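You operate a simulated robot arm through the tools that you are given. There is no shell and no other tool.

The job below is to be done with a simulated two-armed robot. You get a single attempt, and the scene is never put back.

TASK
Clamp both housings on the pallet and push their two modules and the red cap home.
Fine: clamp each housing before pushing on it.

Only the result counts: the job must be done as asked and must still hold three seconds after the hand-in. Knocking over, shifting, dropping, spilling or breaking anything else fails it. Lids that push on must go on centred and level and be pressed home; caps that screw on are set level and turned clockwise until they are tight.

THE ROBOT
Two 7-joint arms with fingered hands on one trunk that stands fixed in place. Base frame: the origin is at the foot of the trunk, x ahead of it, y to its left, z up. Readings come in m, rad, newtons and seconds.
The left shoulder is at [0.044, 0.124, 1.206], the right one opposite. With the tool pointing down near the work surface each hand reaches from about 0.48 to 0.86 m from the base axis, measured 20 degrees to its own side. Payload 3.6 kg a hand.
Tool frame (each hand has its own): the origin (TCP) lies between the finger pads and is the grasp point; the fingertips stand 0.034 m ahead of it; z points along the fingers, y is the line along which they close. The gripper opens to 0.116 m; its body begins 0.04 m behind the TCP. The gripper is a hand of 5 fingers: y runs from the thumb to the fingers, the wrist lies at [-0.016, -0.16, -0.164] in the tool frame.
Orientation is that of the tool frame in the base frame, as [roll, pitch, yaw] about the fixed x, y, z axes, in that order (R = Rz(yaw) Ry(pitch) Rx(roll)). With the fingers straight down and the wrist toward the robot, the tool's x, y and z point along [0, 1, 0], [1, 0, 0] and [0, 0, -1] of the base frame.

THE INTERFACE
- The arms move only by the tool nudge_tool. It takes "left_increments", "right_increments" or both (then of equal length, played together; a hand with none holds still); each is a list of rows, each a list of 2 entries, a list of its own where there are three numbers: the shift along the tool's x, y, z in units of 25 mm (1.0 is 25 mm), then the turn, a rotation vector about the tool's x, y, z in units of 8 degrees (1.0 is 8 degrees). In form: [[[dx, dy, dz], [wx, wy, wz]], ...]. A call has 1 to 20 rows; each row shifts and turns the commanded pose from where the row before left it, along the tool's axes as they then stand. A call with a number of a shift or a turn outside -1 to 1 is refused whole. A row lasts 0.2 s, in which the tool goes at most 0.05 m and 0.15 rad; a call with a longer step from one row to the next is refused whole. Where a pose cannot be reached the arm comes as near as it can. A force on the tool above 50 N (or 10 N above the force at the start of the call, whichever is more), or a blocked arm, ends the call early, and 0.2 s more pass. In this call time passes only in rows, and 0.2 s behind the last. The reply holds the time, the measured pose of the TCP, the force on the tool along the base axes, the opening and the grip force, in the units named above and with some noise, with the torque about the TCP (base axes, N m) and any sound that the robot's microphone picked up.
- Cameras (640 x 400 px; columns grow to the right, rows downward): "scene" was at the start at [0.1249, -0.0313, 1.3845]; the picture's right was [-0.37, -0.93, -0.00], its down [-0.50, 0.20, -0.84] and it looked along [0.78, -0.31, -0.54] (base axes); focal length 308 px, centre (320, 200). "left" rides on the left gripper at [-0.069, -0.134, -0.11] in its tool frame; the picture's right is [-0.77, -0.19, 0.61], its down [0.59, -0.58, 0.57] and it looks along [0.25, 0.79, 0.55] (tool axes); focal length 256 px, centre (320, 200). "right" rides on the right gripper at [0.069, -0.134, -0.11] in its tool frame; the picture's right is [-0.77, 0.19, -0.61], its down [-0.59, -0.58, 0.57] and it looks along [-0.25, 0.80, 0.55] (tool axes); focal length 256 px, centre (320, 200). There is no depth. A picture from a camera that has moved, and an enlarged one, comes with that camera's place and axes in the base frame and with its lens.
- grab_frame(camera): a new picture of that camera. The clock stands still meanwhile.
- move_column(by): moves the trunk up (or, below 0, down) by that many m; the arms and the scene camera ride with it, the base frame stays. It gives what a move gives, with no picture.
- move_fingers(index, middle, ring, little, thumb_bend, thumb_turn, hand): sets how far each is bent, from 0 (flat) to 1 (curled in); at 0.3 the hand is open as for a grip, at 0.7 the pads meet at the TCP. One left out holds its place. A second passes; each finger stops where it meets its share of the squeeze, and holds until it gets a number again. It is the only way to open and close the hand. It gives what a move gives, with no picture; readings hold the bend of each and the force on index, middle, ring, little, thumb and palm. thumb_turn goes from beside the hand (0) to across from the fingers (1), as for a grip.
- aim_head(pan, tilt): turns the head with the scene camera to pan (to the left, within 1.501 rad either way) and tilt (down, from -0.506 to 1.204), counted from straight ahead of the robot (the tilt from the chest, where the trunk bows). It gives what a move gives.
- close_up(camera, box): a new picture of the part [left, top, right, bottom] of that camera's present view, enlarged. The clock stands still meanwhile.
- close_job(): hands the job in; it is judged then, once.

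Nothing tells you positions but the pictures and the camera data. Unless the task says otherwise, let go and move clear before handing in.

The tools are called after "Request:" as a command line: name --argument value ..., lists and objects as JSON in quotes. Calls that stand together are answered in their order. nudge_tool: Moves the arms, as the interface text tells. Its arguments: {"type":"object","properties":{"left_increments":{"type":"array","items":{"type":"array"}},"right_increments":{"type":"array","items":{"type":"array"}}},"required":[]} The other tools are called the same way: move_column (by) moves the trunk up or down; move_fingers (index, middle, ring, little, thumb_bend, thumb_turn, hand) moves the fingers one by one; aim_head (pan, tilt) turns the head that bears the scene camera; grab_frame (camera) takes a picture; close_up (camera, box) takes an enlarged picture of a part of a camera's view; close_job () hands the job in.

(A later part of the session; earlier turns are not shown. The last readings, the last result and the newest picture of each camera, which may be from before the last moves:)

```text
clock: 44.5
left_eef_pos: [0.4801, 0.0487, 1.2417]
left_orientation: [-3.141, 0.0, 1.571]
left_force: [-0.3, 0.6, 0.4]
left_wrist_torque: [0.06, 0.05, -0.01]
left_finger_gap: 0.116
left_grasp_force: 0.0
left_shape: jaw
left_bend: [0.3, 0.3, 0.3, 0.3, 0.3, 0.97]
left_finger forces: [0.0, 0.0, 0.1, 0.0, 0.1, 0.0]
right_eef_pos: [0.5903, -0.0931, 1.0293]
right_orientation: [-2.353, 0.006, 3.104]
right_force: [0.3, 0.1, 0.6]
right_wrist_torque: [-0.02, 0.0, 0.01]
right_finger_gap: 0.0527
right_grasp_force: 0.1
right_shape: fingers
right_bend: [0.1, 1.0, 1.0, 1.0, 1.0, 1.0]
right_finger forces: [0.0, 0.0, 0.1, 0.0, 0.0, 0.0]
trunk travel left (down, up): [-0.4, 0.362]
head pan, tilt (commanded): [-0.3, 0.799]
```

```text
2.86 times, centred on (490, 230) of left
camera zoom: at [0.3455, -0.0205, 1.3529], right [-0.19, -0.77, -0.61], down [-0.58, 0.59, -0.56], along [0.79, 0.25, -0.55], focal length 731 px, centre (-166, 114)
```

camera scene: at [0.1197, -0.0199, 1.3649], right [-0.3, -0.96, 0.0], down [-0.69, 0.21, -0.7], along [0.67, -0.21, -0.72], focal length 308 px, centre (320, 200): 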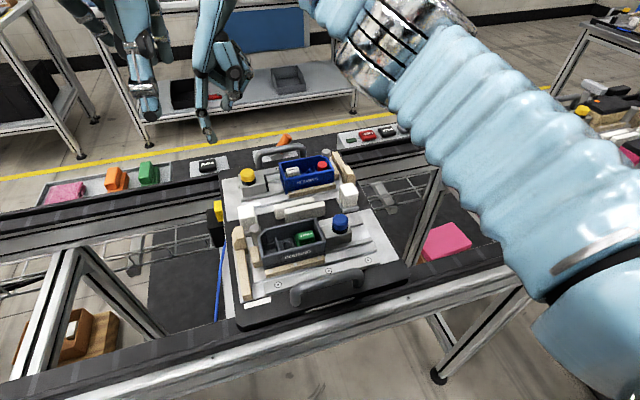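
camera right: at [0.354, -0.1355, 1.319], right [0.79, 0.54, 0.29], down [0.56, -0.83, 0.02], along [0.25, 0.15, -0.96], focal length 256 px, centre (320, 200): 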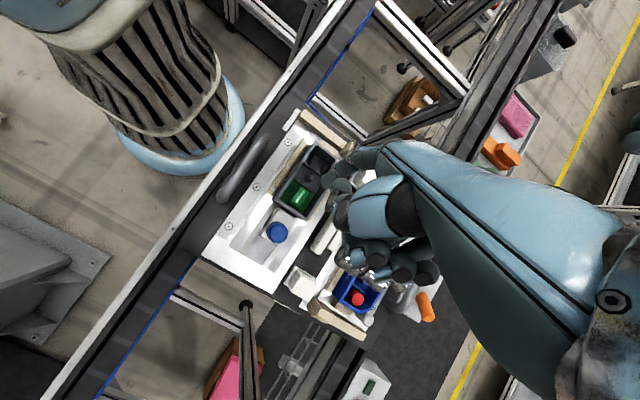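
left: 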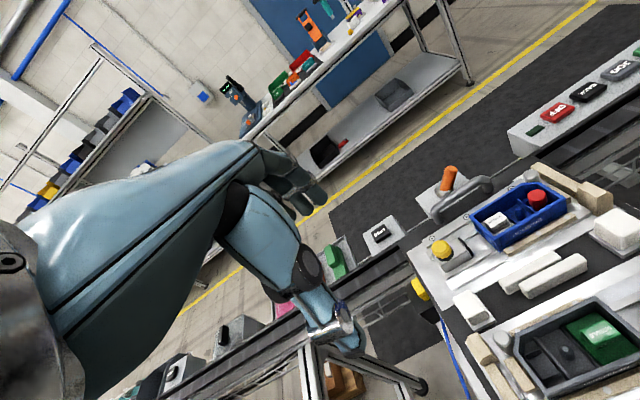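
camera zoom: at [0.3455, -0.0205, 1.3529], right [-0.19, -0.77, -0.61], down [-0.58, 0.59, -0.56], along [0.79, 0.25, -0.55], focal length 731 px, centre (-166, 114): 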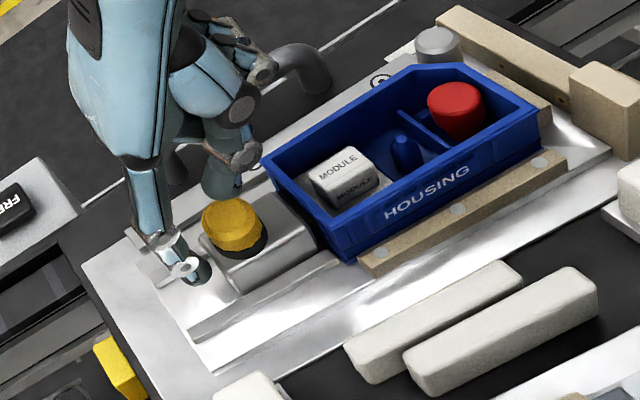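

The yellow clamp has snapped home against the blue housing. I'll lift clear and bring the finger over the white module (about 0.578, −0.110, top z 0.973), then verify the clamp and alignment.

Request:
nudge_tool --right_increments '[[[0, 0.15, -0.15], [0, 0, 0]], [[0, -0.569, -0.563], [0, 0, 0]], [[0, -0.569, -0.563], [0, 0, 0]], [[0, -0.569, -0.563], [0, 0, 0]], [[0, -0.569, -0.563], [0, 0, 0]], [[0, -0.284, -0.281], [0, 0, 0]], [[0, -0.85, 0.858], [0, 0, 0]], [[0, -0.85, 0.858], [0, 0, 0]], [[0, -0.85, 0.858], [0, 0, 0]]]'

Request:
close_up --camera "scene" --box '[220, 100, 380, 220]'

Request:
close_up --camera "right" --box '[220, 100, 420, 240]'

Request:
close_up --camera "left" --box '[400, 160, 580, 300]'

```text
clock: 46.5
left_eef_pos: [0.4803, 0.0481, 1.2417]
left_orientation: [3.141, 0.0, 1.571]
left_force: [0.0, 0.1, -0.6]
left_wrist_torque: [0.02, -0.03, 0.03]
left_finger_gap: 0.1157
left_grasp_force: 0.1
left_shape: jaw
left_bend: [0.3, 0.3, 0.3, 0.3, 0.3, 0.97]
left_finger forces: [0.0, 0.1, 0.0, 0.0, 0.0, 0.1]
right_eef_pos: [0.5861, -0.1789, 1.1209]
right_orientation: [-2.352, 0.007, 3.105]
right_force: [-0.3, -0.7, -0.7]
right_wrist_torque: [0.02, -0.01, 0.05]
right_finger_gap: 0.0526
right_grasp_force: 0.1
right_shape: fingers
right_bend: [0.1, 1.0, 1.0, 1.0, 1.0, 1.0]
right_finger forces: [0.1, 0.0, 0.0, 0.1, 0.1, 0.1]
trunk travel left (down, up): [-0.4, 0.362]
head pan, tilt (commanded): [-0.3, 0.799]
```

```text
3.33 times, centred on (300, 160) of scene
camera zoom: at [0.1191, -0.0231, 1.3649], right [-0.3, -0.96, 0.0], down [-0.68, 0.21, -0.7], along [0.67, -0.21, -0.72], focal length 1028 px, centre (387, 333)
```

zoom: 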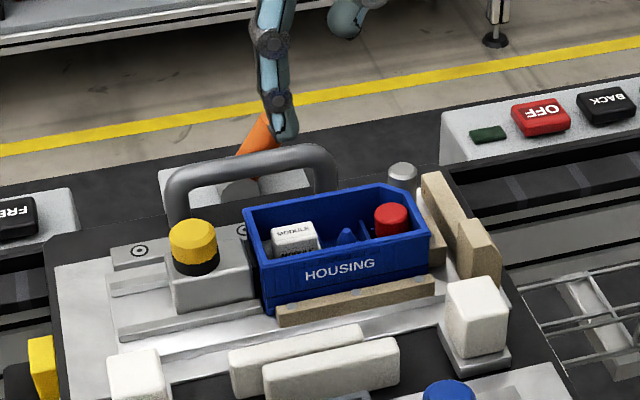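

```text
2.86 times, centred on (320, 170) of right
camera zoom: at [0.5156, -0.1936, 1.2938], right [0.79, 0.54, 0.3], down [0.56, -0.83, 0.02], along [0.26, 0.16, -0.95], focal length 731 px, centre (320, 286)
```

zoom: 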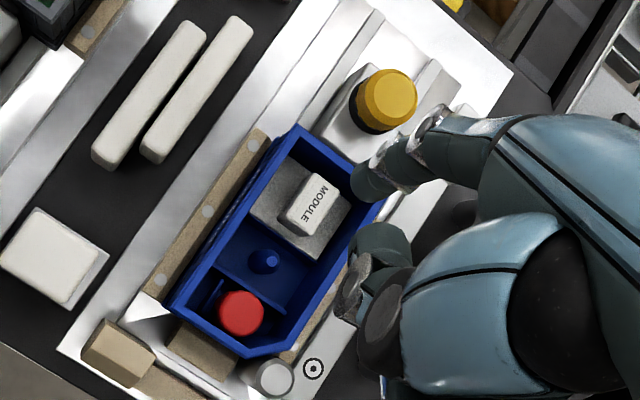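

```text
2.86 times, centred on (490, 230) of left
camera zoom: at [0.3453, -0.0218, 1.353], right [-0.19, -0.77, -0.61], down [-0.58, 0.59, -0.56], along [0.79, 0.25, -0.55], focal length 731 px, centre (-166, 114)
```

zoom: 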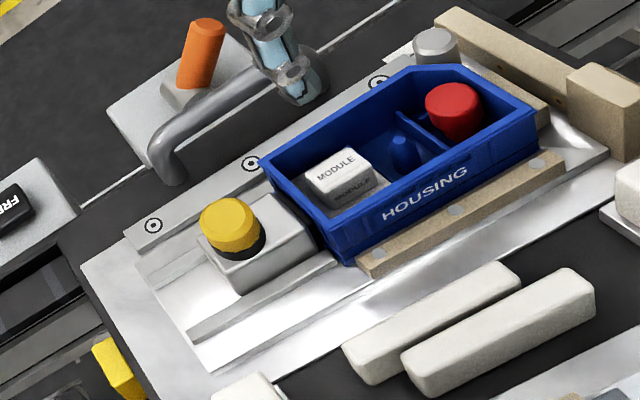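

Both clamps are closed, and the fingertip is over the white module to within about 2 mm. Descending 55 mm, then I'll look.

Request:
nudge_tool --right_increments '[[[0, 0.513, 0.563], [0, 0, 0]], [[0, 0.569, 0.563], [0, 0, 0]], [[0, 0.427, 0.422], [0, 0, 0]]]'

Request:
close_up --camera "scene" --box '[240, 120, 360, 200]'

Request:
close_up --camera "right" --box '[260, 110, 400, 210]'

Request:
close_up --camera "left" --box '[440, 160, 580, 260]'

```text
clock: 47.2
left_eef_pos: [0.4793, 0.0488, 1.2424]
left_orientation: [3.141, 0.001, 1.571]
left_force: [0.4, 0.0, -0.1]
left_wrist_torque: [-0.04, 0.01, -0.02]
left_finger_gap: 0.1157
left_grasp_force: 0.1
left_shape: jaw
left_bend: [0.3, 0.3, 0.3, 0.3, 0.3, 0.97]
left_finger forces: [0.0, 0.0, 0.0, 0.0, 0.0, 0.0]
right_eef_pos: [0.5877, -0.1788, 1.0659]
right_orientation: [-2.353, 0.008, 3.105]
right_force: [0.0, -0.5, 0.1]
right_wrist_torque: [-0.02, -0.01, -0.01]
right_finger_gap: 0.0527
right_grasp_force: 0.0
right_shape: fingers
right_bend: [0.1, 1.0, 1.0, 1.0, 1.0, 1.0]
right_finger forces: [0.0, 0.0, 0.0, 0.1, 0.1, 0.0]
trunk travel left (down, up): [-0.4, 0.362]
head pan, tilt (commanded): [-0.3, 0.799]
```

```text
5.00 times, centred on (300, 160) of scene
camera zoom: at [0.1195, -0.0219, 1.3648], right [-0.3, -0.96, 0.0], down [-0.69, 0.21, -0.7], along [0.67, -0.21, -0.72], focal length 1542 px, centre (420, 400)
```

zoom: 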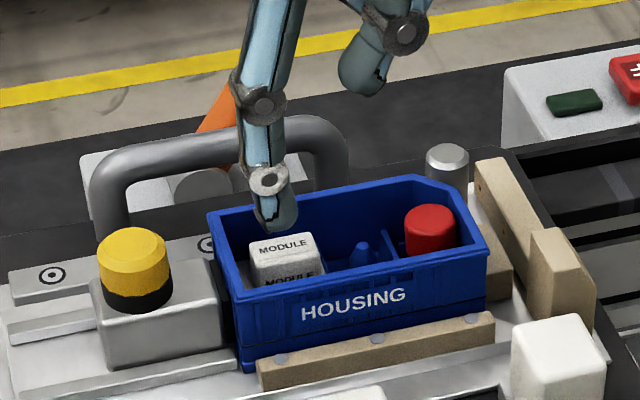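

```text
4.00 times, centred on (330, 160) of right
camera zoom: at [0.5163, -0.1926, 1.2384], right [0.79, 0.54, 0.3], down [0.56, -0.83, 0.02], along [0.26, 0.16, -0.95], focal length 1024 px, centre (280, 360)
```

zoom: 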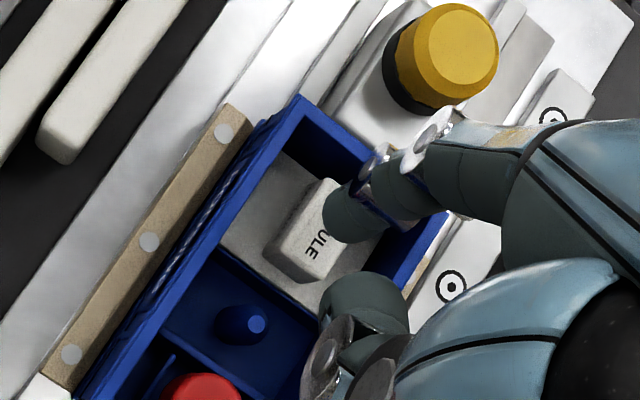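

```text
4.00 times, centred on (510, 210) of left
camera zoom: at [0.3456, -0.0204, 1.3529], right [-0.19, -0.77, -0.61], down [-0.58, 0.59, -0.56], along [0.79, 0.25, -0.55], focal length 1024 px, centre (-440, 160)
```

zoom: 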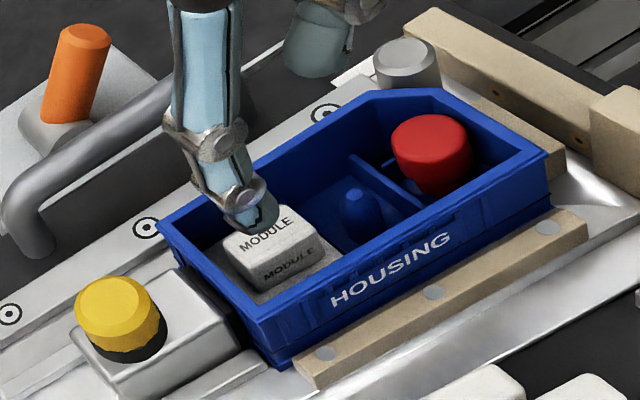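

Aligned over the white module, about 1 cm above. Creeping down.

Request:
nudge_tool --right_increments '[[[0, 0.114, 0.1125], [0, 0, 0]], [[0, 0.114, 0.1125], [0, 0, 0]], [[0, 0.057, 0.0563], [0, 0, 0]], [[0, 0.057, 0.0563], [0, 0, 0]]]'

Request:
close_up --camera "scene" --box '[240, 120, 360, 200]'

Request:
close_up --camera "left" --box '[440, 160, 580, 260]'

```text
clock: 48.2
left_eef_pos: [0.4796, 0.0489, 1.2429]
left_orientation: [3.141, 0.0, 1.571]
left_force: [-0.6, -0.8, 0.4]
left_wrist_torque: [0.0, -0.02, 0.02]
left_finger_gap: 0.1159
left_grasp_force: 0.1
left_shape: jaw
left_bend: [0.3, 0.3, 0.3, 0.3, 0.3, 0.97]
left_finger forces: [0.0, 0.0, 0.0, 0.1, 0.0, 0.0]
right_eef_pos: [0.5872, -0.1779, 1.0538]
right_orientation: [-2.352, 0.009, 3.107]
right_force: [0.1, 0.3, 2.4]
right_wrist_torque: [0.15, 0.03, 0.0]
right_finger_gap: 0.0526
right_grasp_force: 0.9
right_shape: fingers
right_bend: [0.1, 1.0, 1.0, 1.0, 1.0, 1.0]
right_finger forces: [2.2, 0.1, 0.1, 0.1, 0.0, 0.0]
trunk travel left (down, up): [-0.4, 0.362]
head pan, tilt (commanded): [-0.3, 0.799]
```

```text
5.00 times, centred on (300, 160) of scene
camera zoom: at [0.1189, -0.0216, 1.3649], right [-0.3, -0.96, 0.0], down [-0.68, 0.21, -0.7], along [0.67, -0.21, -0.72], focal length 1542 px, centre (420, 400)
```

zoom: 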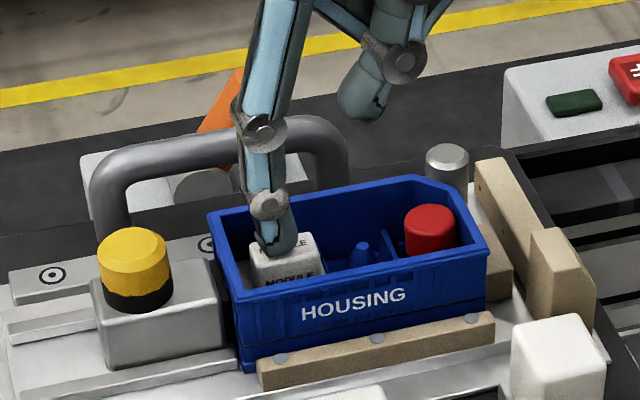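

```text
4.00 times, centred on (510, 210) of left
camera zoom: at [0.3451, -0.0202, 1.3531], right [-0.19, -0.77, -0.61], down [-0.58, 0.59, -0.57], along [0.79, 0.25, -0.55], focal length 1024 px, centre (-440, 160)
```

zoom: 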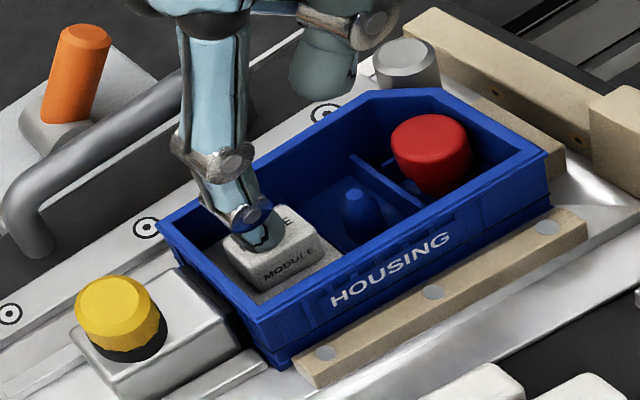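

Just touching (2.4 N), centred on the white module. Pressing on in small steps.

Request:
nudge_tool --right_increments '[[[0, 0.057, 0.0563], [0, 0, 0]], [[0, 0.057, 0.0563], [0, 0, 0]], [[0, 0.057, 0.0563], [0, 0, 0]]]'

Request:
close_up --camera "left" --box '[440, 160, 580, 260]'

```text
clock: 49.0
left_eef_pos: [0.479, 0.0494, 1.2424]
left_orientation: [-3.141, -0.001, 1.572]
left_force: [-1.0, -0.1, 0.6]
left_wrist_torque: [-0.01, 0.01, 0.02]
left_finger_gap: 0.116
left_grasp_force: 0.0
left_shape: jaw
left_bend: [0.3, 0.3, 0.3, 0.3, 0.3, 0.97]
left_finger forces: [0.0, 0.0, 0.1, 0.0, 0.1, 0.0]
right_eef_pos: [0.5874, -0.1774, 1.0497]
right_orientation: [-2.353, 0.01, 3.106]
right_force: [-0.8, -1.4, 12.8]
right_wrist_torque: [0.78, 0.11, -0.01]
right_finger_gap: 0.0524
right_grasp_force: 6.4
right_shape: fingers
right_bend: [0.1, 1.0, 1.0, 1.0, 1.0, 1.0]
right_finger forces: [12.3, 0.1, 0.1, 0.1, 0.0, 0.1]
trunk travel left (down, up): [-0.4, 0.362]
head pan, tilt (commanded): [-0.3, 0.799]
```

```text
4.00 times, centred on (510, 210) of left
camera zoom: at [0.3443, -0.0203, 1.3535], right [-0.19, -0.77, -0.61], down [-0.58, 0.59, -0.57], along [0.8, 0.25, -0.55], focal length 1024 px, centre (-440, 160)
```

zoom: 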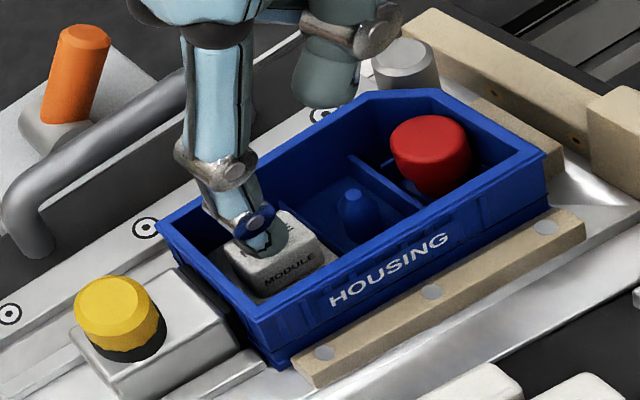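

The module is going down (4 mm of travel at 13 N). Continuing to press.

Request:
nudge_tool --right_increments '[[[0, 0.057, 0.0563], [0, 0, 0]], [[0, 0.057, 0.0563], [0, 0, 0]], [[0, 0.057, 0.0563], [0, 0, 0]]]'

Request:
close_up --camera "left" --box '[440, 160, 580, 260]'

```text
clock: 50.0
left_eef_pos: [0.4791, 0.0491, 1.2417]
left_orientation: [3.141, 0.0, 1.569]
left_force: [-0.4, -0.3, -0.8]
left_wrist_torque: [-0.01, 0.02, -0.03]
left_finger_gap: 0.1155
left_grasp_force: 0.0
left_shape: jaw
left_bend: [0.3, 0.3, 0.3, 0.3, 0.3, 0.97]
left_finger forces: [0.1, 0.1, 0.0, 0.0, 0.0, 0.0]
right_eef_pos: [0.5881, -0.1772, 1.0493]
right_orientation: [-2.36, 0.02, 3.109]
right_force: [-2.8, -2.4, 23.4]
right_wrist_torque: [1.43, 0.48, 0.18]
right_finger_gap: 0.0516
right_grasp_force: 11.0
right_shape: fingers
right_bend: [0.11, 1.0, 1.0, 1.0, 1.0, 1.0]
right_finger forces: [22.5, 0.0, 0.0, 0.1, 0.1, 0.0]
trunk travel left (down, up): [-0.4, 0.362]
head pan, tilt (commanded): [-0.3, 0.799]
stopped in row 3 (right hand): the force on the tool passed its limit at 51 N (the readings are from after the stop); the commanded pose is now the measured one
```

```text
4.00 times, centred on (510, 210) of left
camera zoom: at [0.3447, -0.0203, 1.3527], right [-0.19, -0.77, -0.61], down [-0.58, 0.59, -0.57], along [0.79, 0.25, -0.55], focal length 1024 px, centre (-440, 160)
```

zoom: 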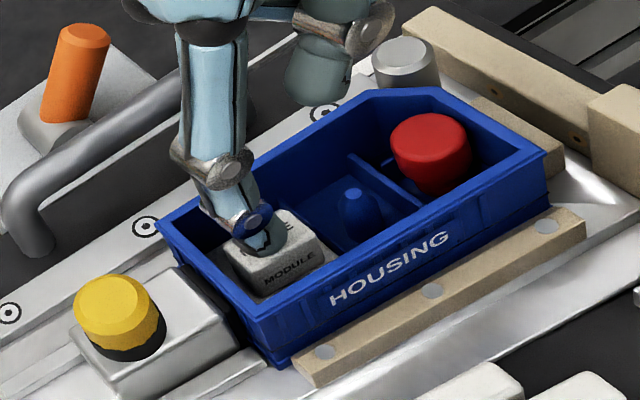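

It stopped at 51 N with a stiff rise — the white module seems home, at the same height as the green one. Lifting to inspect and heading to the red cap next.

Request:
nudge_tool --right_increments '[[[0, -0.284, -0.281], [0, 0, 0]], [[0, -0.569, -0.563], [0, 0, 0]], [[0, -0.569, -0.563], [0, 0, 0]], [[0, -0.569, -0.563], [0, 0, 0]]]'

Request:
close_up --camera "scene" --box '[240, 120, 360, 200]'

Request:
close_up --camera "left" --box '[440, 160, 580, 260]'

Request:
close_up --camera "right" --box '[240, 110, 400, 230]'

```text
clock: 51.0
left_eef_pos: [0.4813, 0.0495, 1.2422]
left_orientation: [3.141, 0.002, 1.571]
left_force: [-0.5, 0.1, 0.1]
left_wrist_torque: [-0.01, -0.02, 0.05]
left_finger_gap: 0.1161
left_grasp_force: 0.0
left_shape: jaw
left_bend: [0.3, 0.3, 0.3, 0.3, 0.3, 0.97]
left_finger forces: [0.0, 0.1, 0.0, 0.0, 0.0, 0.0]
right_eef_pos: [0.5882, -0.1781, 1.1165]
right_orientation: [-2.354, 0.014, 3.107]
right_force: [0.0, 0.3, 0.3]
right_wrist_torque: [0.02, -0.04, 0.03]
right_finger_gap: 0.0524
right_grasp_force: 0.0
right_shape: fingers
right_bend: [0.1, 1.0, 1.0, 1.0, 1.0, 1.0]
right_finger forces: [0.0, 0.0, 0.0, 0.0, 0.0, 0.0]
trunk travel left (down, up): [-0.4, 0.362]
head pan, tilt (commanded): [-0.3, 0.799]
```

```text
5.00 times, centred on (300, 160) of scene
camera zoom: at [0.1188, -0.0215, 1.3649], right [-0.3, -0.96, 0.0], down [-0.68, 0.21, -0.7], along [0.67, -0.21, -0.72], focal length 1542 px, centre (420, 400)
```

zoom: 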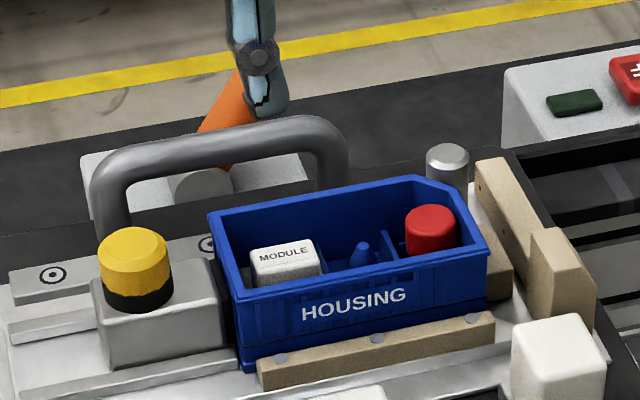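

```text
4.00 times, centred on (510, 210) of left
camera zoom: at [0.3449, -0.02, 1.3531], right [-0.19, -0.77, -0.61], down [-0.58, 0.59, -0.57], along [0.8, 0.25, -0.55], focal length 1024 px, centre (-440, 160)
```

zoom: 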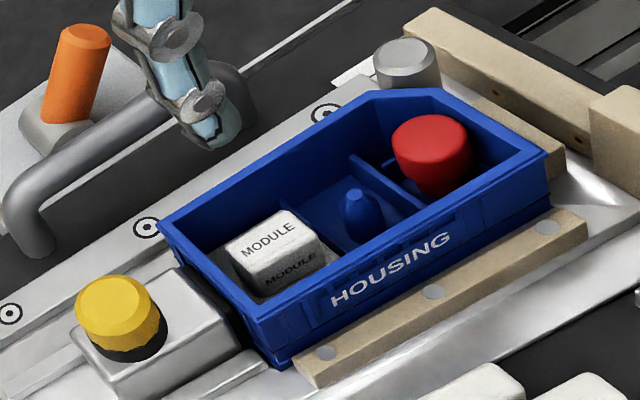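

```text
3.33 times, centred on (320, 170) of right
camera zoom: at [0.5157, -0.193, 1.2895], right [0.78, 0.54, 0.31], down [0.56, -0.83, 0.02], along [0.27, 0.16, -0.95], focal length 853 px, centre (320, 300)
```

zoom: 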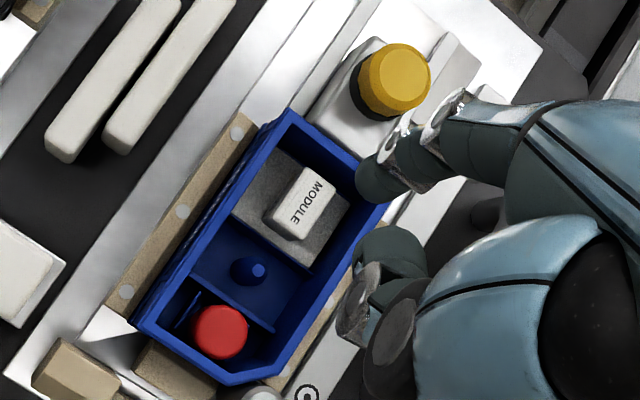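

The white module is down and level. The red cap's top works out at about (0.577, −0.1705, 0.974) from three views; I'll move the tip over it and come down most of the way.

Request:
nudge_tool --right_increments '[[[-0.0135, -0.882, 0.886], [0, 0, 0]], [[-0.0135, -0.882, 0.886], [0, 0, 0]], [[0.009, 0.4537, 0.4514], [0, 0, 0]], [[0.009, 0.4537, 0.4514], [0, 0, 0]]]'

Request:
close_up --camera "scene" --box '[260, 120, 380, 200]'

Request:
close_up --camera "left" --box '[460, 150, 600, 250]'

Request:
close_up --camera "right" --box '[260, 110, 420, 230]'

```text
clock: 52.0
left_eef_pos: [0.4796, 0.0486, 1.2416]
left_orientation: [3.141, -0.001, 1.571]
left_force: [-0.9, -1.2, -0.7]
left_wrist_torque: [-0.01, 0.01, -0.01]
left_finger_gap: 0.1158
left_grasp_force: 0.0
left_shape: jaw
left_bend: [0.3, 0.3, 0.3, 0.3, 0.3, 0.97]
left_finger forces: [0.0, 0.0, 0.1, 0.0, 0.0, 0.0]
right_eef_pos: [0.5855, -0.2409, 1.0858]
right_orientation: [-2.358, 0.016, 3.106]
right_force: [-0.2, 0.5, -0.4]
right_wrist_torque: [0.06, 0.02, 0.0]
right_finger_gap: 0.0523
right_grasp_force: 0.1
right_shape: fingers
right_bend: [0.1, 1.0, 1.0, 1.0, 1.0, 1.0]
right_finger forces: [0.0, 0.0, 0.1, 0.1, 0.0, 0.1]
trunk travel left (down, up): [-0.4, 0.362]
head pan, tilt (commanded): [-0.3, 0.799]
```

```text
5.00 times, centred on (320, 160) of scene
camera zoom: at [0.1194, -0.0221, 1.3648], right [-0.3, -0.96, 0.0], down [-0.69, 0.21, -0.7], along [0.67, -0.21, -0.72], focal length 1542 px, centre (320, 400)
```

zoom: 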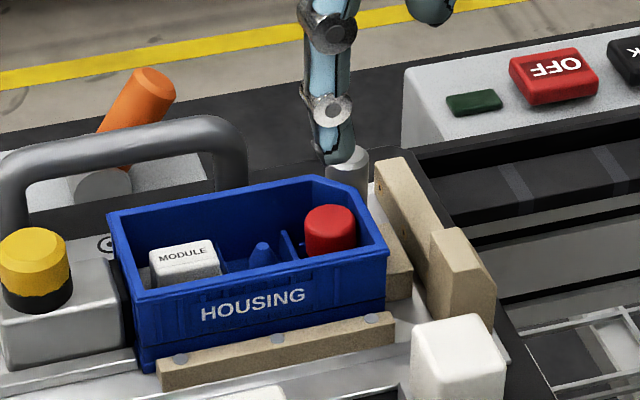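

```text
4.00 times, centred on (530, 200) of left
camera zoom: at [0.3456, -0.0205, 1.3529], right [-0.19, -0.77, -0.61], down [-0.58, 0.59, -0.56], along [0.79, 0.25, -0.55], focal length 1024 px, centre (-520, 200)
```

zoom: 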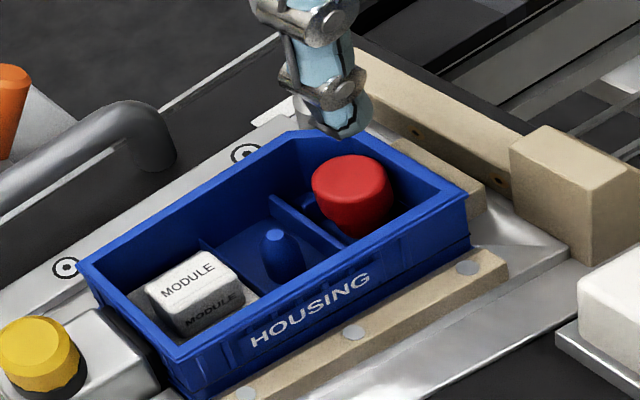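

```text
3.33 times, centred on (340, 170) of right
camera zoom: at [0.5124, -0.2557, 1.2568], right [0.78, 0.54, 0.31], down [0.56, -0.83, 0.02], along [0.27, 0.16, -0.95], focal length 853 px, centre (253, 300)
```

zoom: 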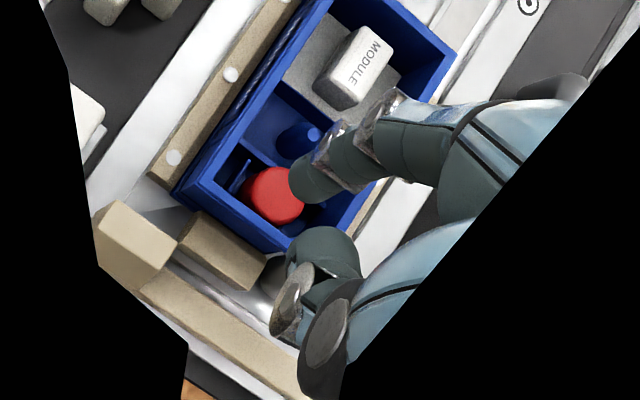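

The tip is within 3 mm of the cap's axis. A small x-correction and 22 mm down, then look.

Request:
nudge_tool --right_increments '[[[-0.1, 0.312, 0.31], [0, 0, 0]], [[0.006, 0.312, 0.31], [0, 0, 0]]]'

Request:
close_up --camera "scene" --box '[260, 120, 380, 200]'

Request:
close_up --camera "left" --box '[460, 150, 600, 250]'

Request:
close_up --camera "right" --box '[260, 110, 420, 230]'

```text
clock: 52.6
left_eef_pos: [0.4817, 0.0492, 1.2423]
left_orientation: [-3.14, -0.001, 1.572]
left_force: [-0.2, -0.8, -0.8]
left_wrist_torque: [-0.03, 0.03, 0.04]
left_finger_gap: 0.1159
left_grasp_force: 0.0
left_shape: jaw
left_bend: [0.3, 0.3, 0.3, 0.3, 0.3, 0.97]
left_finger forces: [0.0, 0.0, 0.0, 0.0, 0.1, 0.0]
right_eef_pos: [0.5896, -0.2394, 1.0623]
right_orientation: [-2.357, 0.014, 3.107]
right_force: [-0.6, 0.2, 0.7]
right_wrist_torque: [0.01, -0.01, -0.01]
right_finger_gap: 0.0522
right_grasp_force: 0.0
right_shape: fingers
right_bend: [0.1, 1.0, 1.0, 1.0, 1.0, 1.0]
right_finger forces: [0.0, 0.1, 0.1, 0.0, 0.1, 0.0]
trunk travel left (down, up): [-0.4, 0.362]
head pan, tilt (commanded): [-0.3, 0.799]
```

```text
5.00 times, centred on (320, 160) of scene
camera zoom: at [0.1193, -0.0218, 1.3648], right [-0.3, -0.96, 0.0], down [-0.69, 0.21, -0.7], along [0.67, -0.21, -0.72], focal length 1542 px, centre (320, 400)
```

zoom: 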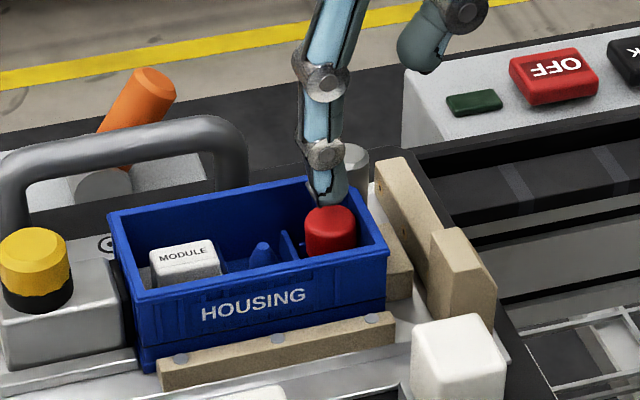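

```text
4.00 times, centred on (530, 200) of left
camera zoom: at [0.3455, -0.0203, 1.3529], right [-0.19, -0.77, -0.61], down [-0.58, 0.59, -0.57], along [0.79, 0.25, -0.55], focal length 1024 px, centre (-520, 200)
```

zoom: 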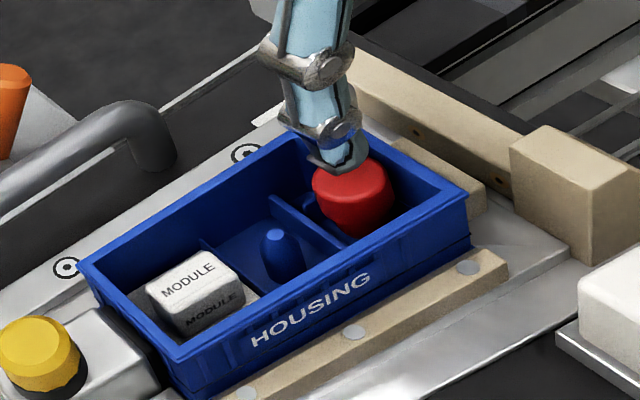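

```text
3.33 times, centred on (340, 170) of right
camera zoom: at [0.5162, -0.2543, 1.2344], right [0.78, 0.54, 0.31], down [0.56, -0.83, 0.02], along [0.27, 0.16, -0.95], focal length 853 px, centre (253, 300)
```

zoom: 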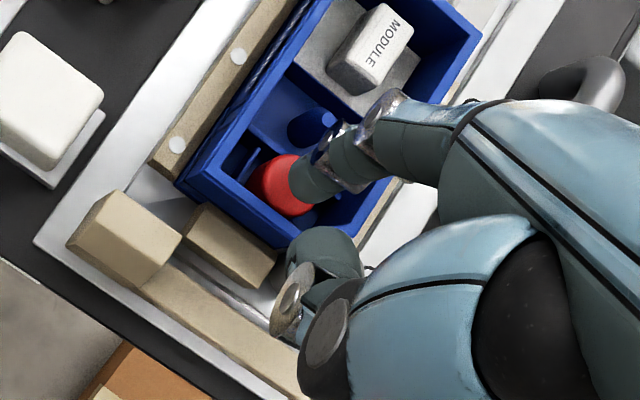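

Centred within 2–3 mm above the cap. A tiny correction and creep down to contact.

Request:
nudge_tool --right_increments '[[[0.09, 0.0567, 0.0564], [0, 0, 0]], [[0.001, 0.0567, 0.0564], [0, 0, 0]], [[0.001, 0.0567, 0.0564], [0, 0, 0]], [[0.001, 0.0567, 0.0564], [0, 0, 0]]]'

Request:
close_up --camera "scene" --box '[260, 120, 380, 200]'

Request:
close_up --camera "left" --box '[460, 150, 600, 250]'

```text
clock: 53.6
left_eef_pos: [0.4806, 0.0491, 1.2427]
left_orientation: [3.141, -0.001, 1.571]
left_force: [-0.4, -0.3, 0.8]
left_wrist_torque: [0.03, 0.02, -0.02]
left_finger_gap: 0.1158
left_grasp_force: 0.1
left_shape: jaw
left_bend: [0.3, 0.3, 0.3, 0.3, 0.3, 0.97]
left_finger forces: [0.0, 0.0, 0.1, 0.0, 0.0, 0.0]
right_eef_pos: [0.5867, -0.2388, 1.0533]
right_orientation: [-2.357, 0.014, 3.105]
right_force: [0.1, 0.2, 0.3]
right_wrist_torque: [0.05, 0.0, -0.01]
right_finger_gap: 0.0522
right_grasp_force: 0.3
right_shape: fingers
right_bend: [0.1, 1.0, 1.0, 1.0, 1.0, 1.0]
right_finger forces: [0.6, 0.0, 0.0, 0.0, 0.0, 0.1]
trunk travel left (down, up): [-0.4, 0.362]
head pan, tilt (commanded): [-0.3, 0.799]
```

```text
5.00 times, centred on (320, 160) of scene
camera zoom: at [0.1192, -0.0218, 1.3649], right [-0.3, -0.96, 0.0], down [-0.69, 0.21, -0.7], along [0.67, -0.21, -0.72], focal length 1542 px, centre (320, 400)
```

zoom: 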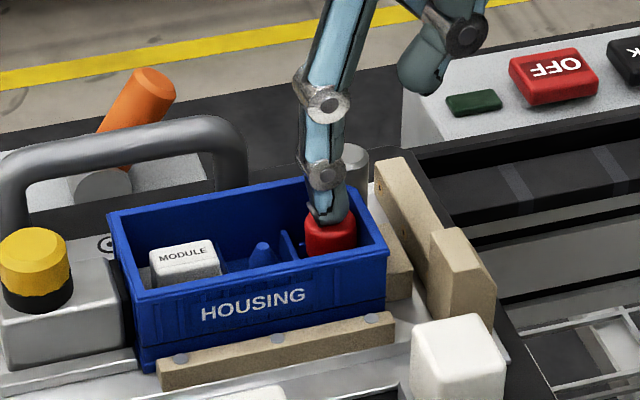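

```text
4.00 times, centred on (530, 200) of left
camera zoom: at [0.3453, -0.0203, 1.353], right [-0.19, -0.77, -0.61], down [-0.58, 0.59, -0.57], along [0.79, 0.25, -0.55], focal length 1024 px, centre (-520, 200)
```

zoom: 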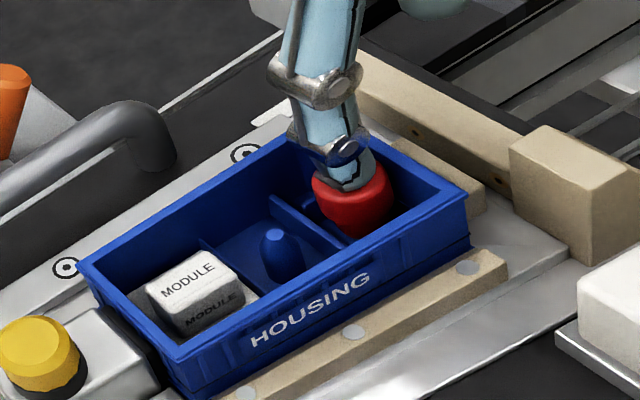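

Just touching the cap's centre. Pressing down in small steps.

Request:
nudge_tool --right_increments '[[[0.001, 0.0567, 0.0564], [0, 0, 0]], [[0.001, 0.0567, 0.0564], [0, 0, 0]], [[0.001, 0.0567, 0.0564], [0, 0, 0]]]'

Request:
close_up --camera "left" --box '[460, 150, 600, 250]'

```text
clock: 54.4
left_eef_pos: [0.4786, 0.0498, 1.2424]
left_orientation: [3.139, 0.002, 1.572]
left_force: [-0.5, -0.1, 0.5]
left_wrist_torque: [-0.02, 0.0, -0.01]
left_finger_gap: 0.1157
left_grasp_force: 0.0
left_shape: jaw
left_bend: [0.3, 0.3, 0.3, 0.3, 0.3, 0.97]
left_finger forces: [0.0, 0.0, 0.0, 0.0, 0.0, 0.0]
right_eef_pos: [0.5863, -0.2379, 1.0504]
right_orientation: [-2.358, 0.019, 3.11]
right_force: [-1.3, 2.8, 17.6]
right_wrist_torque: [1.57, 0.23, 0.06]
right_finger_gap: 0.0555
right_grasp_force: 8.3
right_shape: fingers
right_bend: [0.08, 1.0, 1.0, 1.0, 1.0, 1.0]
right_finger forces: [17.0, 0.1, 0.1, 0.0, 0.0, 0.0]
trunk travel left (down, up): [-0.4, 0.362]
head pan, tilt (commanded): [-0.3, 0.799]
```

```text
4.00 times, centred on (530, 200) of left
camera zoom: at [0.3435, -0.019, 1.3537], right [-0.19, -0.77, -0.61], down [-0.58, 0.59, -0.57], along [0.8, 0.25, -0.55], focal length 1024 px, centre (-520, 200)
```

zoom: 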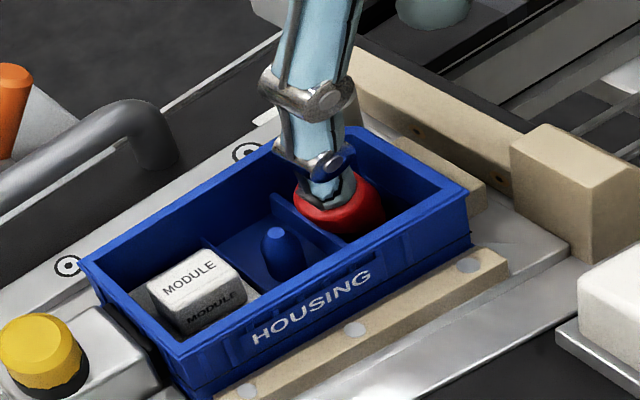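

The cap seems to have shifted or tilted under the finger. I'll look closely before doing anything more.

Request:
close_up --camera "left" --box '[510, 160, 570, 210]'

Request:
close_up --camera "scene" --box '[290, 130, 370, 185]'

Request:
close_up --camera "right" --box '[280, 130, 380, 200]'

```text
8.00 times, centred on (540, 185) of left
camera zoom: at [0.3435, -0.019, 1.3537], right [-0.19, -0.77, -0.61], down [-0.58, 0.59, -0.57], along [0.8, 0.25, -0.55], focal length 2048 px, centre (-1440, 320)
```

zoom: 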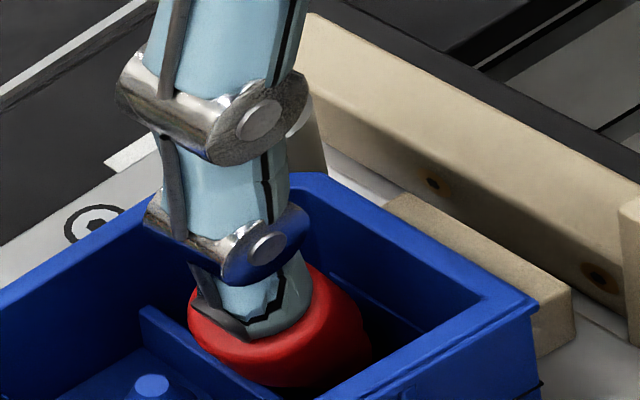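

```text
7.27 times, centred on (330, 158) of scene
camera zoom: at [0.1174, -0.0206, 1.3652], right [-0.29, -0.96, 0.0], down [-0.68, 0.21, -0.7], along [0.67, -0.21, -0.72], focal length 2243 px, centre (247, 509)
```

zoom: 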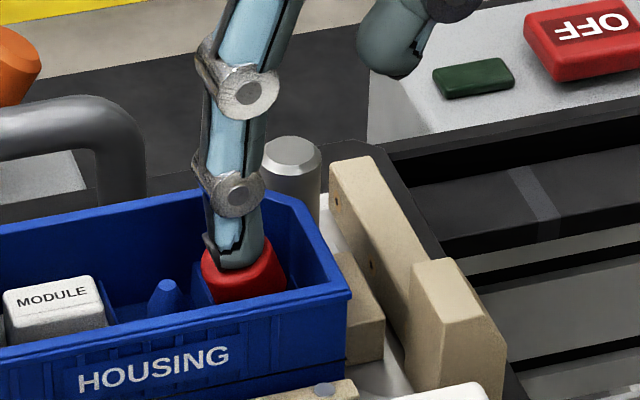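

```text
5.71 times, centred on (330, 165) of right
camera zoom: at [0.5128, -0.2529, 1.2229], right [0.78, 0.54, 0.32], down [0.56, -0.83, 0.02], along [0.27, 0.16, -0.95], focal length 1463 px, centre (263, 400)
```

zoom: 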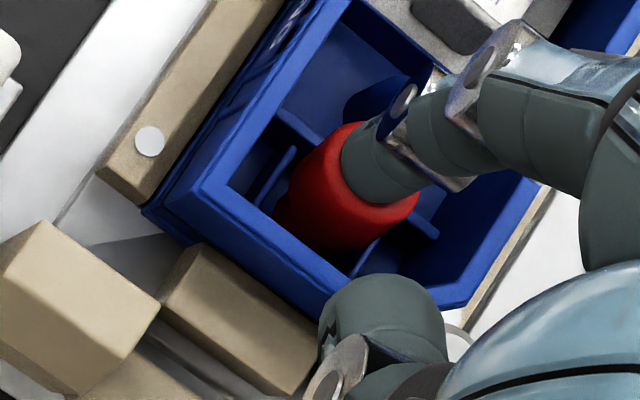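

The cap has tipped toward the middle compartment under the finger. I'll lift straight off and see how it sits.

Request:
nudge_tool --right_increments '[[[-0.001, -0.0567, -0.0564], [0, 0, 0]], [[-0.001, -0.0567, -0.0564], [0, 0, 0]], [[-0.001, -0.0567, -0.0564], [0, 0, 0]], [[-0.003, -0.17, -0.169], [0, 0, 0]], [[-0.009, -0.4537, -0.4514], [0, 0, 0]], [[-0.009, -0.4537, -0.4514], [0, 0, 0]], [[-0.009, -0.4537, -0.4514], [0, 0, 0]]]'

Request:
close_up --camera "left" --box '[500, 150, 580, 210]'

Request:
close_up --camera "scene" --box '[290, 130, 370, 185]'

Request:
close_up --camera "right" --box '[270, 130, 390, 210]'

```text
clock: 56.0
left_eef_pos: [0.4793, 0.0488, 1.242]
left_orientation: [-3.14, -0.001, 1.571]
left_force: [-0.1, 0.2, -0.2]
left_wrist_torque: [0.0, -0.01, 0.01]
left_finger_gap: 0.116
left_grasp_force: 0.0
left_shape: jaw
left_bend: [0.3, 0.3, 0.3, 0.3, 0.3, 0.97]
left_finger forces: [0.1, 0.1, 0.0, 0.0, 0.0, 0.0]
right_eef_pos: [0.5867, -0.241, 1.1075]
right_orientation: [-2.355, 0.014, 3.106]
right_force: [0.6, 0.2, 0.9]
right_wrist_torque: [0.0, -0.01, -0.01]
right_finger_gap: 0.0525
right_grasp_force: 0.1
right_shape: fingers
right_bend: [0.1, 1.0, 1.0, 1.0, 1.0, 1.0]
right_finger forces: [0.0, 0.1, 0.0, 0.0, 0.1, 0.0]
trunk travel left (down, up): [-0.4, 0.362]
head pan, tilt (commanded): [-0.3, 0.799]
```

```text
6.67 times, centred on (540, 180) of left
camera zoom: at [0.3452, -0.0201, 1.353], right [-0.19, -0.77, -0.61], down [-0.58, 0.59, -0.57], along [0.79, 0.25, -0.55], focal length 1707 px, centre (-1147, 333)
```

zoom: 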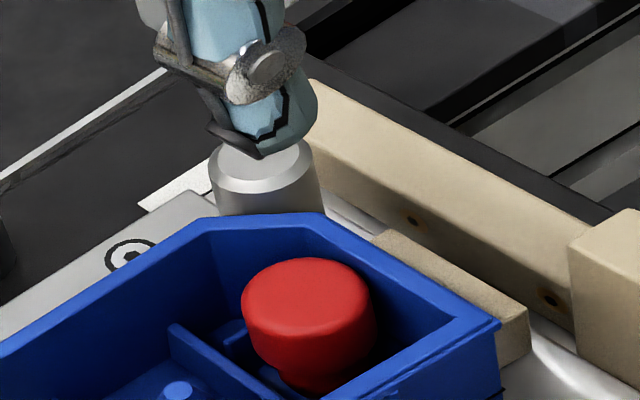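

```text
7.27 times, centred on (330, 158) of scene
camera zoom: at [0.119, -0.0216, 1.3649], right [-0.3, -0.96, 0.0], down [-0.69, 0.21, -0.7], along [0.67, -0.21, -0.72], focal length 2243 px, centre (247, 509)
```

zoom: 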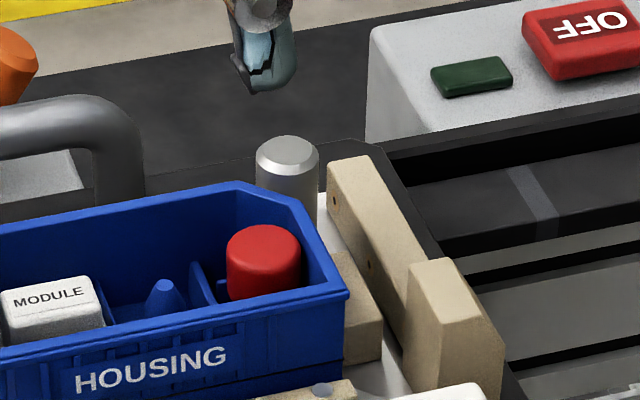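

```text
5.00 times, centred on (330, 170) of right
camera zoom: at [0.5137, -0.2552, 1.2801], right [0.78, 0.54, 0.31], down [0.56, -0.83, 0.02], along [0.27, 0.16, -0.95], focal length 1280 px, centre (270, 350)
```

zoom: 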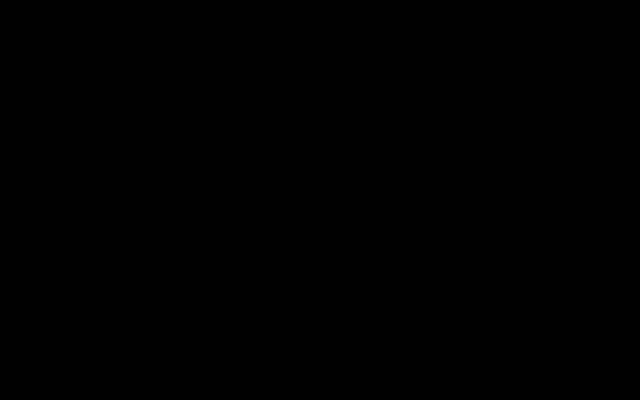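

The cap sprang back to about level. I'll compare with the same view as before the press, and look at the cap's sides for tilt.

Request:
close_up --camera "left" --box '[440, 160, 580, 260]'

Request:
close_up --camera "scene" --box '[240, 120, 360, 200]'

Request:
grab_frame --camera "right"

```text
4.00 times, centred on (510, 210) of left
camera zoom: at [0.3452, -0.0201, 1.353], right [-0.19, -0.77, -0.61], down [-0.58, 0.59, -0.57], along [0.79, 0.25, -0.55], focal length 1024 px, centre (-440, 160)
```

zoom: 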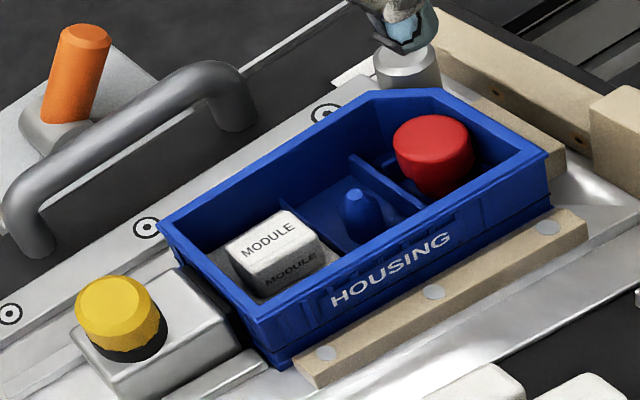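

```text
5.00 times, centred on (300, 160) of scene
camera zoom: at [0.119, -0.0216, 1.3649], right [-0.3, -0.96, 0.0], down [-0.69, 0.21, -0.7], along [0.67, -0.21, -0.72], focal length 1542 px, centre (420, 400)
```

zoom: 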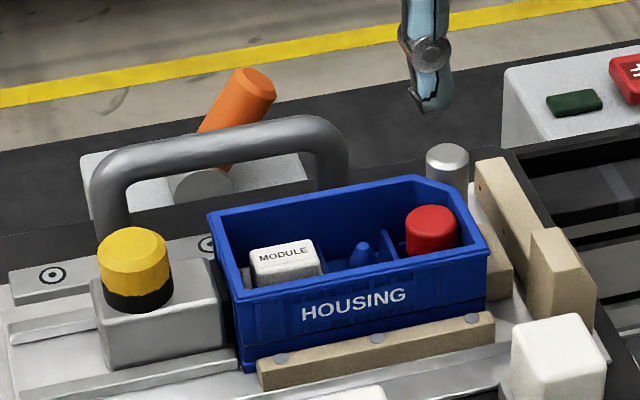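

```text
taken
camera right: at [0.5137, -0.2552, 1.2801], right [0.78, 0.54, 0.31], down [0.56, -0.83, 0.02], along [0.27, 0.16, -0.95], focal length 256 px, centre (320, 200)
```

right: 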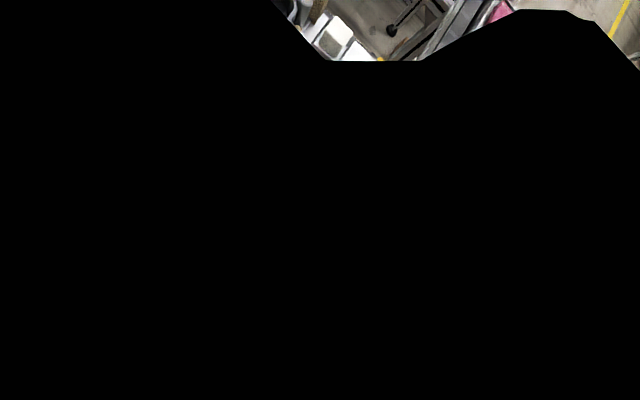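

The cap is back to its original level seat; the finger must have borne on its +y side. I'll hover a few millimetres above it and measure the centring with much closer views.

Request:
nudge_tool --right_increments '[[[0.009, 0.4537, 0.4514], [0, 0, 0]], [[0.009, 0.4537, 0.4514], [0, 0, 0]], [[0.009, 0.397, 0.395], [0, 0, 0]]]'

Request:
close_up --camera "right" --box '[290, 135, 370, 190]'

Request:
close_up --camera "scene" --box '[300, 140, 350, 175]'

Request:
close_up --camera "left" --box '[510, 165, 570, 205]'

```text
clock: 56.8
left_eef_pos: [0.4795, 0.049, 1.2427]
left_orientation: [3.141, 0.001, 1.571]
left_force: [-0.7, -1.3, 0.2]
left_wrist_torque: [0.0, 0.01, -0.02]
left_finger_gap: 0.1159
left_grasp_force: 0.1
left_shape: jaw
left_bend: [0.3, 0.3, 0.3, 0.3, 0.3, 0.97]
left_finger forces: [0.0, 0.0, 0.1, 0.1, 0.1, 0.0]
right_eef_pos: [0.5862, -0.2408, 1.0626]
right_orientation: [-2.357, 0.016, 3.108]
right_force: [0.0, -0.1, 0.2]
right_wrist_torque: [-0.01, -0.05, 0.04]
right_finger_gap: 0.0526
right_grasp_force: 0.1
right_shape: fingers
right_bend: [0.1, 1.0, 1.0, 1.0, 1.0, 1.0]
right_finger forces: [0.0, 0.0, 0.1, 0.0, 0.0, 0.0]
trunk travel left (down, up): [-0.4, 0.362]
head pan, tilt (commanded): [-0.3, 0.799]
```

```text
7.27 times, centred on (330, 162) of right
camera zoom: at [0.5139, -0.255, 1.235], right [0.78, 0.54, 0.31], down [0.56, -0.83, 0.02], along [0.27, 0.16, -0.95], focal length 1862 px, centre (247, 473)
```

zoom: 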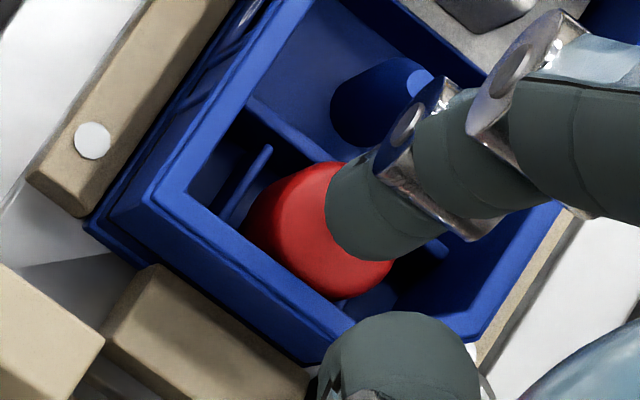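

```text
11.43 times, centred on (325, 158) of scene
camera zoom: at [0.1195, -0.0219, 1.3648], right [-0.3, -0.96, 0.0], down [-0.69, 0.21, -0.7], along [0.67, -0.21, -0.72], focal length 3525 px, centre (263, 686)
```

zoom: 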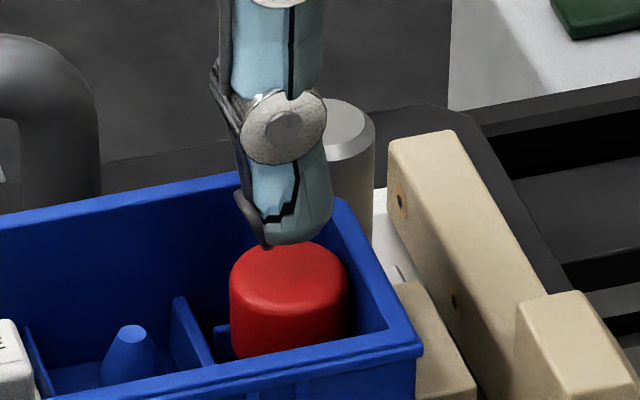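

```text
10.00 times, centred on (540, 185) of left
camera zoom: at [0.3456, -0.0204, 1.3529], right [-0.19, -0.77, -0.61], down [-0.58, 0.59, -0.56], along [0.79, 0.25, -0.55], focal length 2560 px, centre (-1880, 350)
```

zoom: 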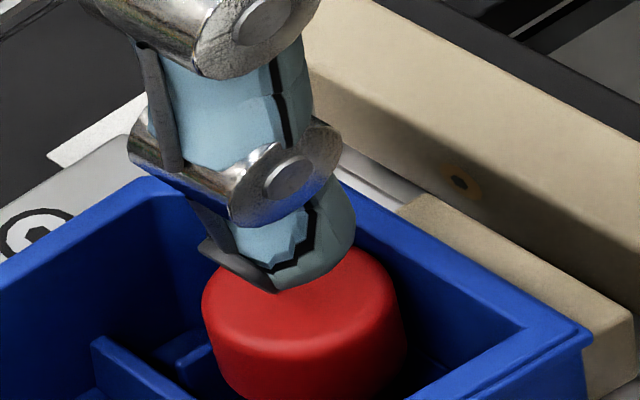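

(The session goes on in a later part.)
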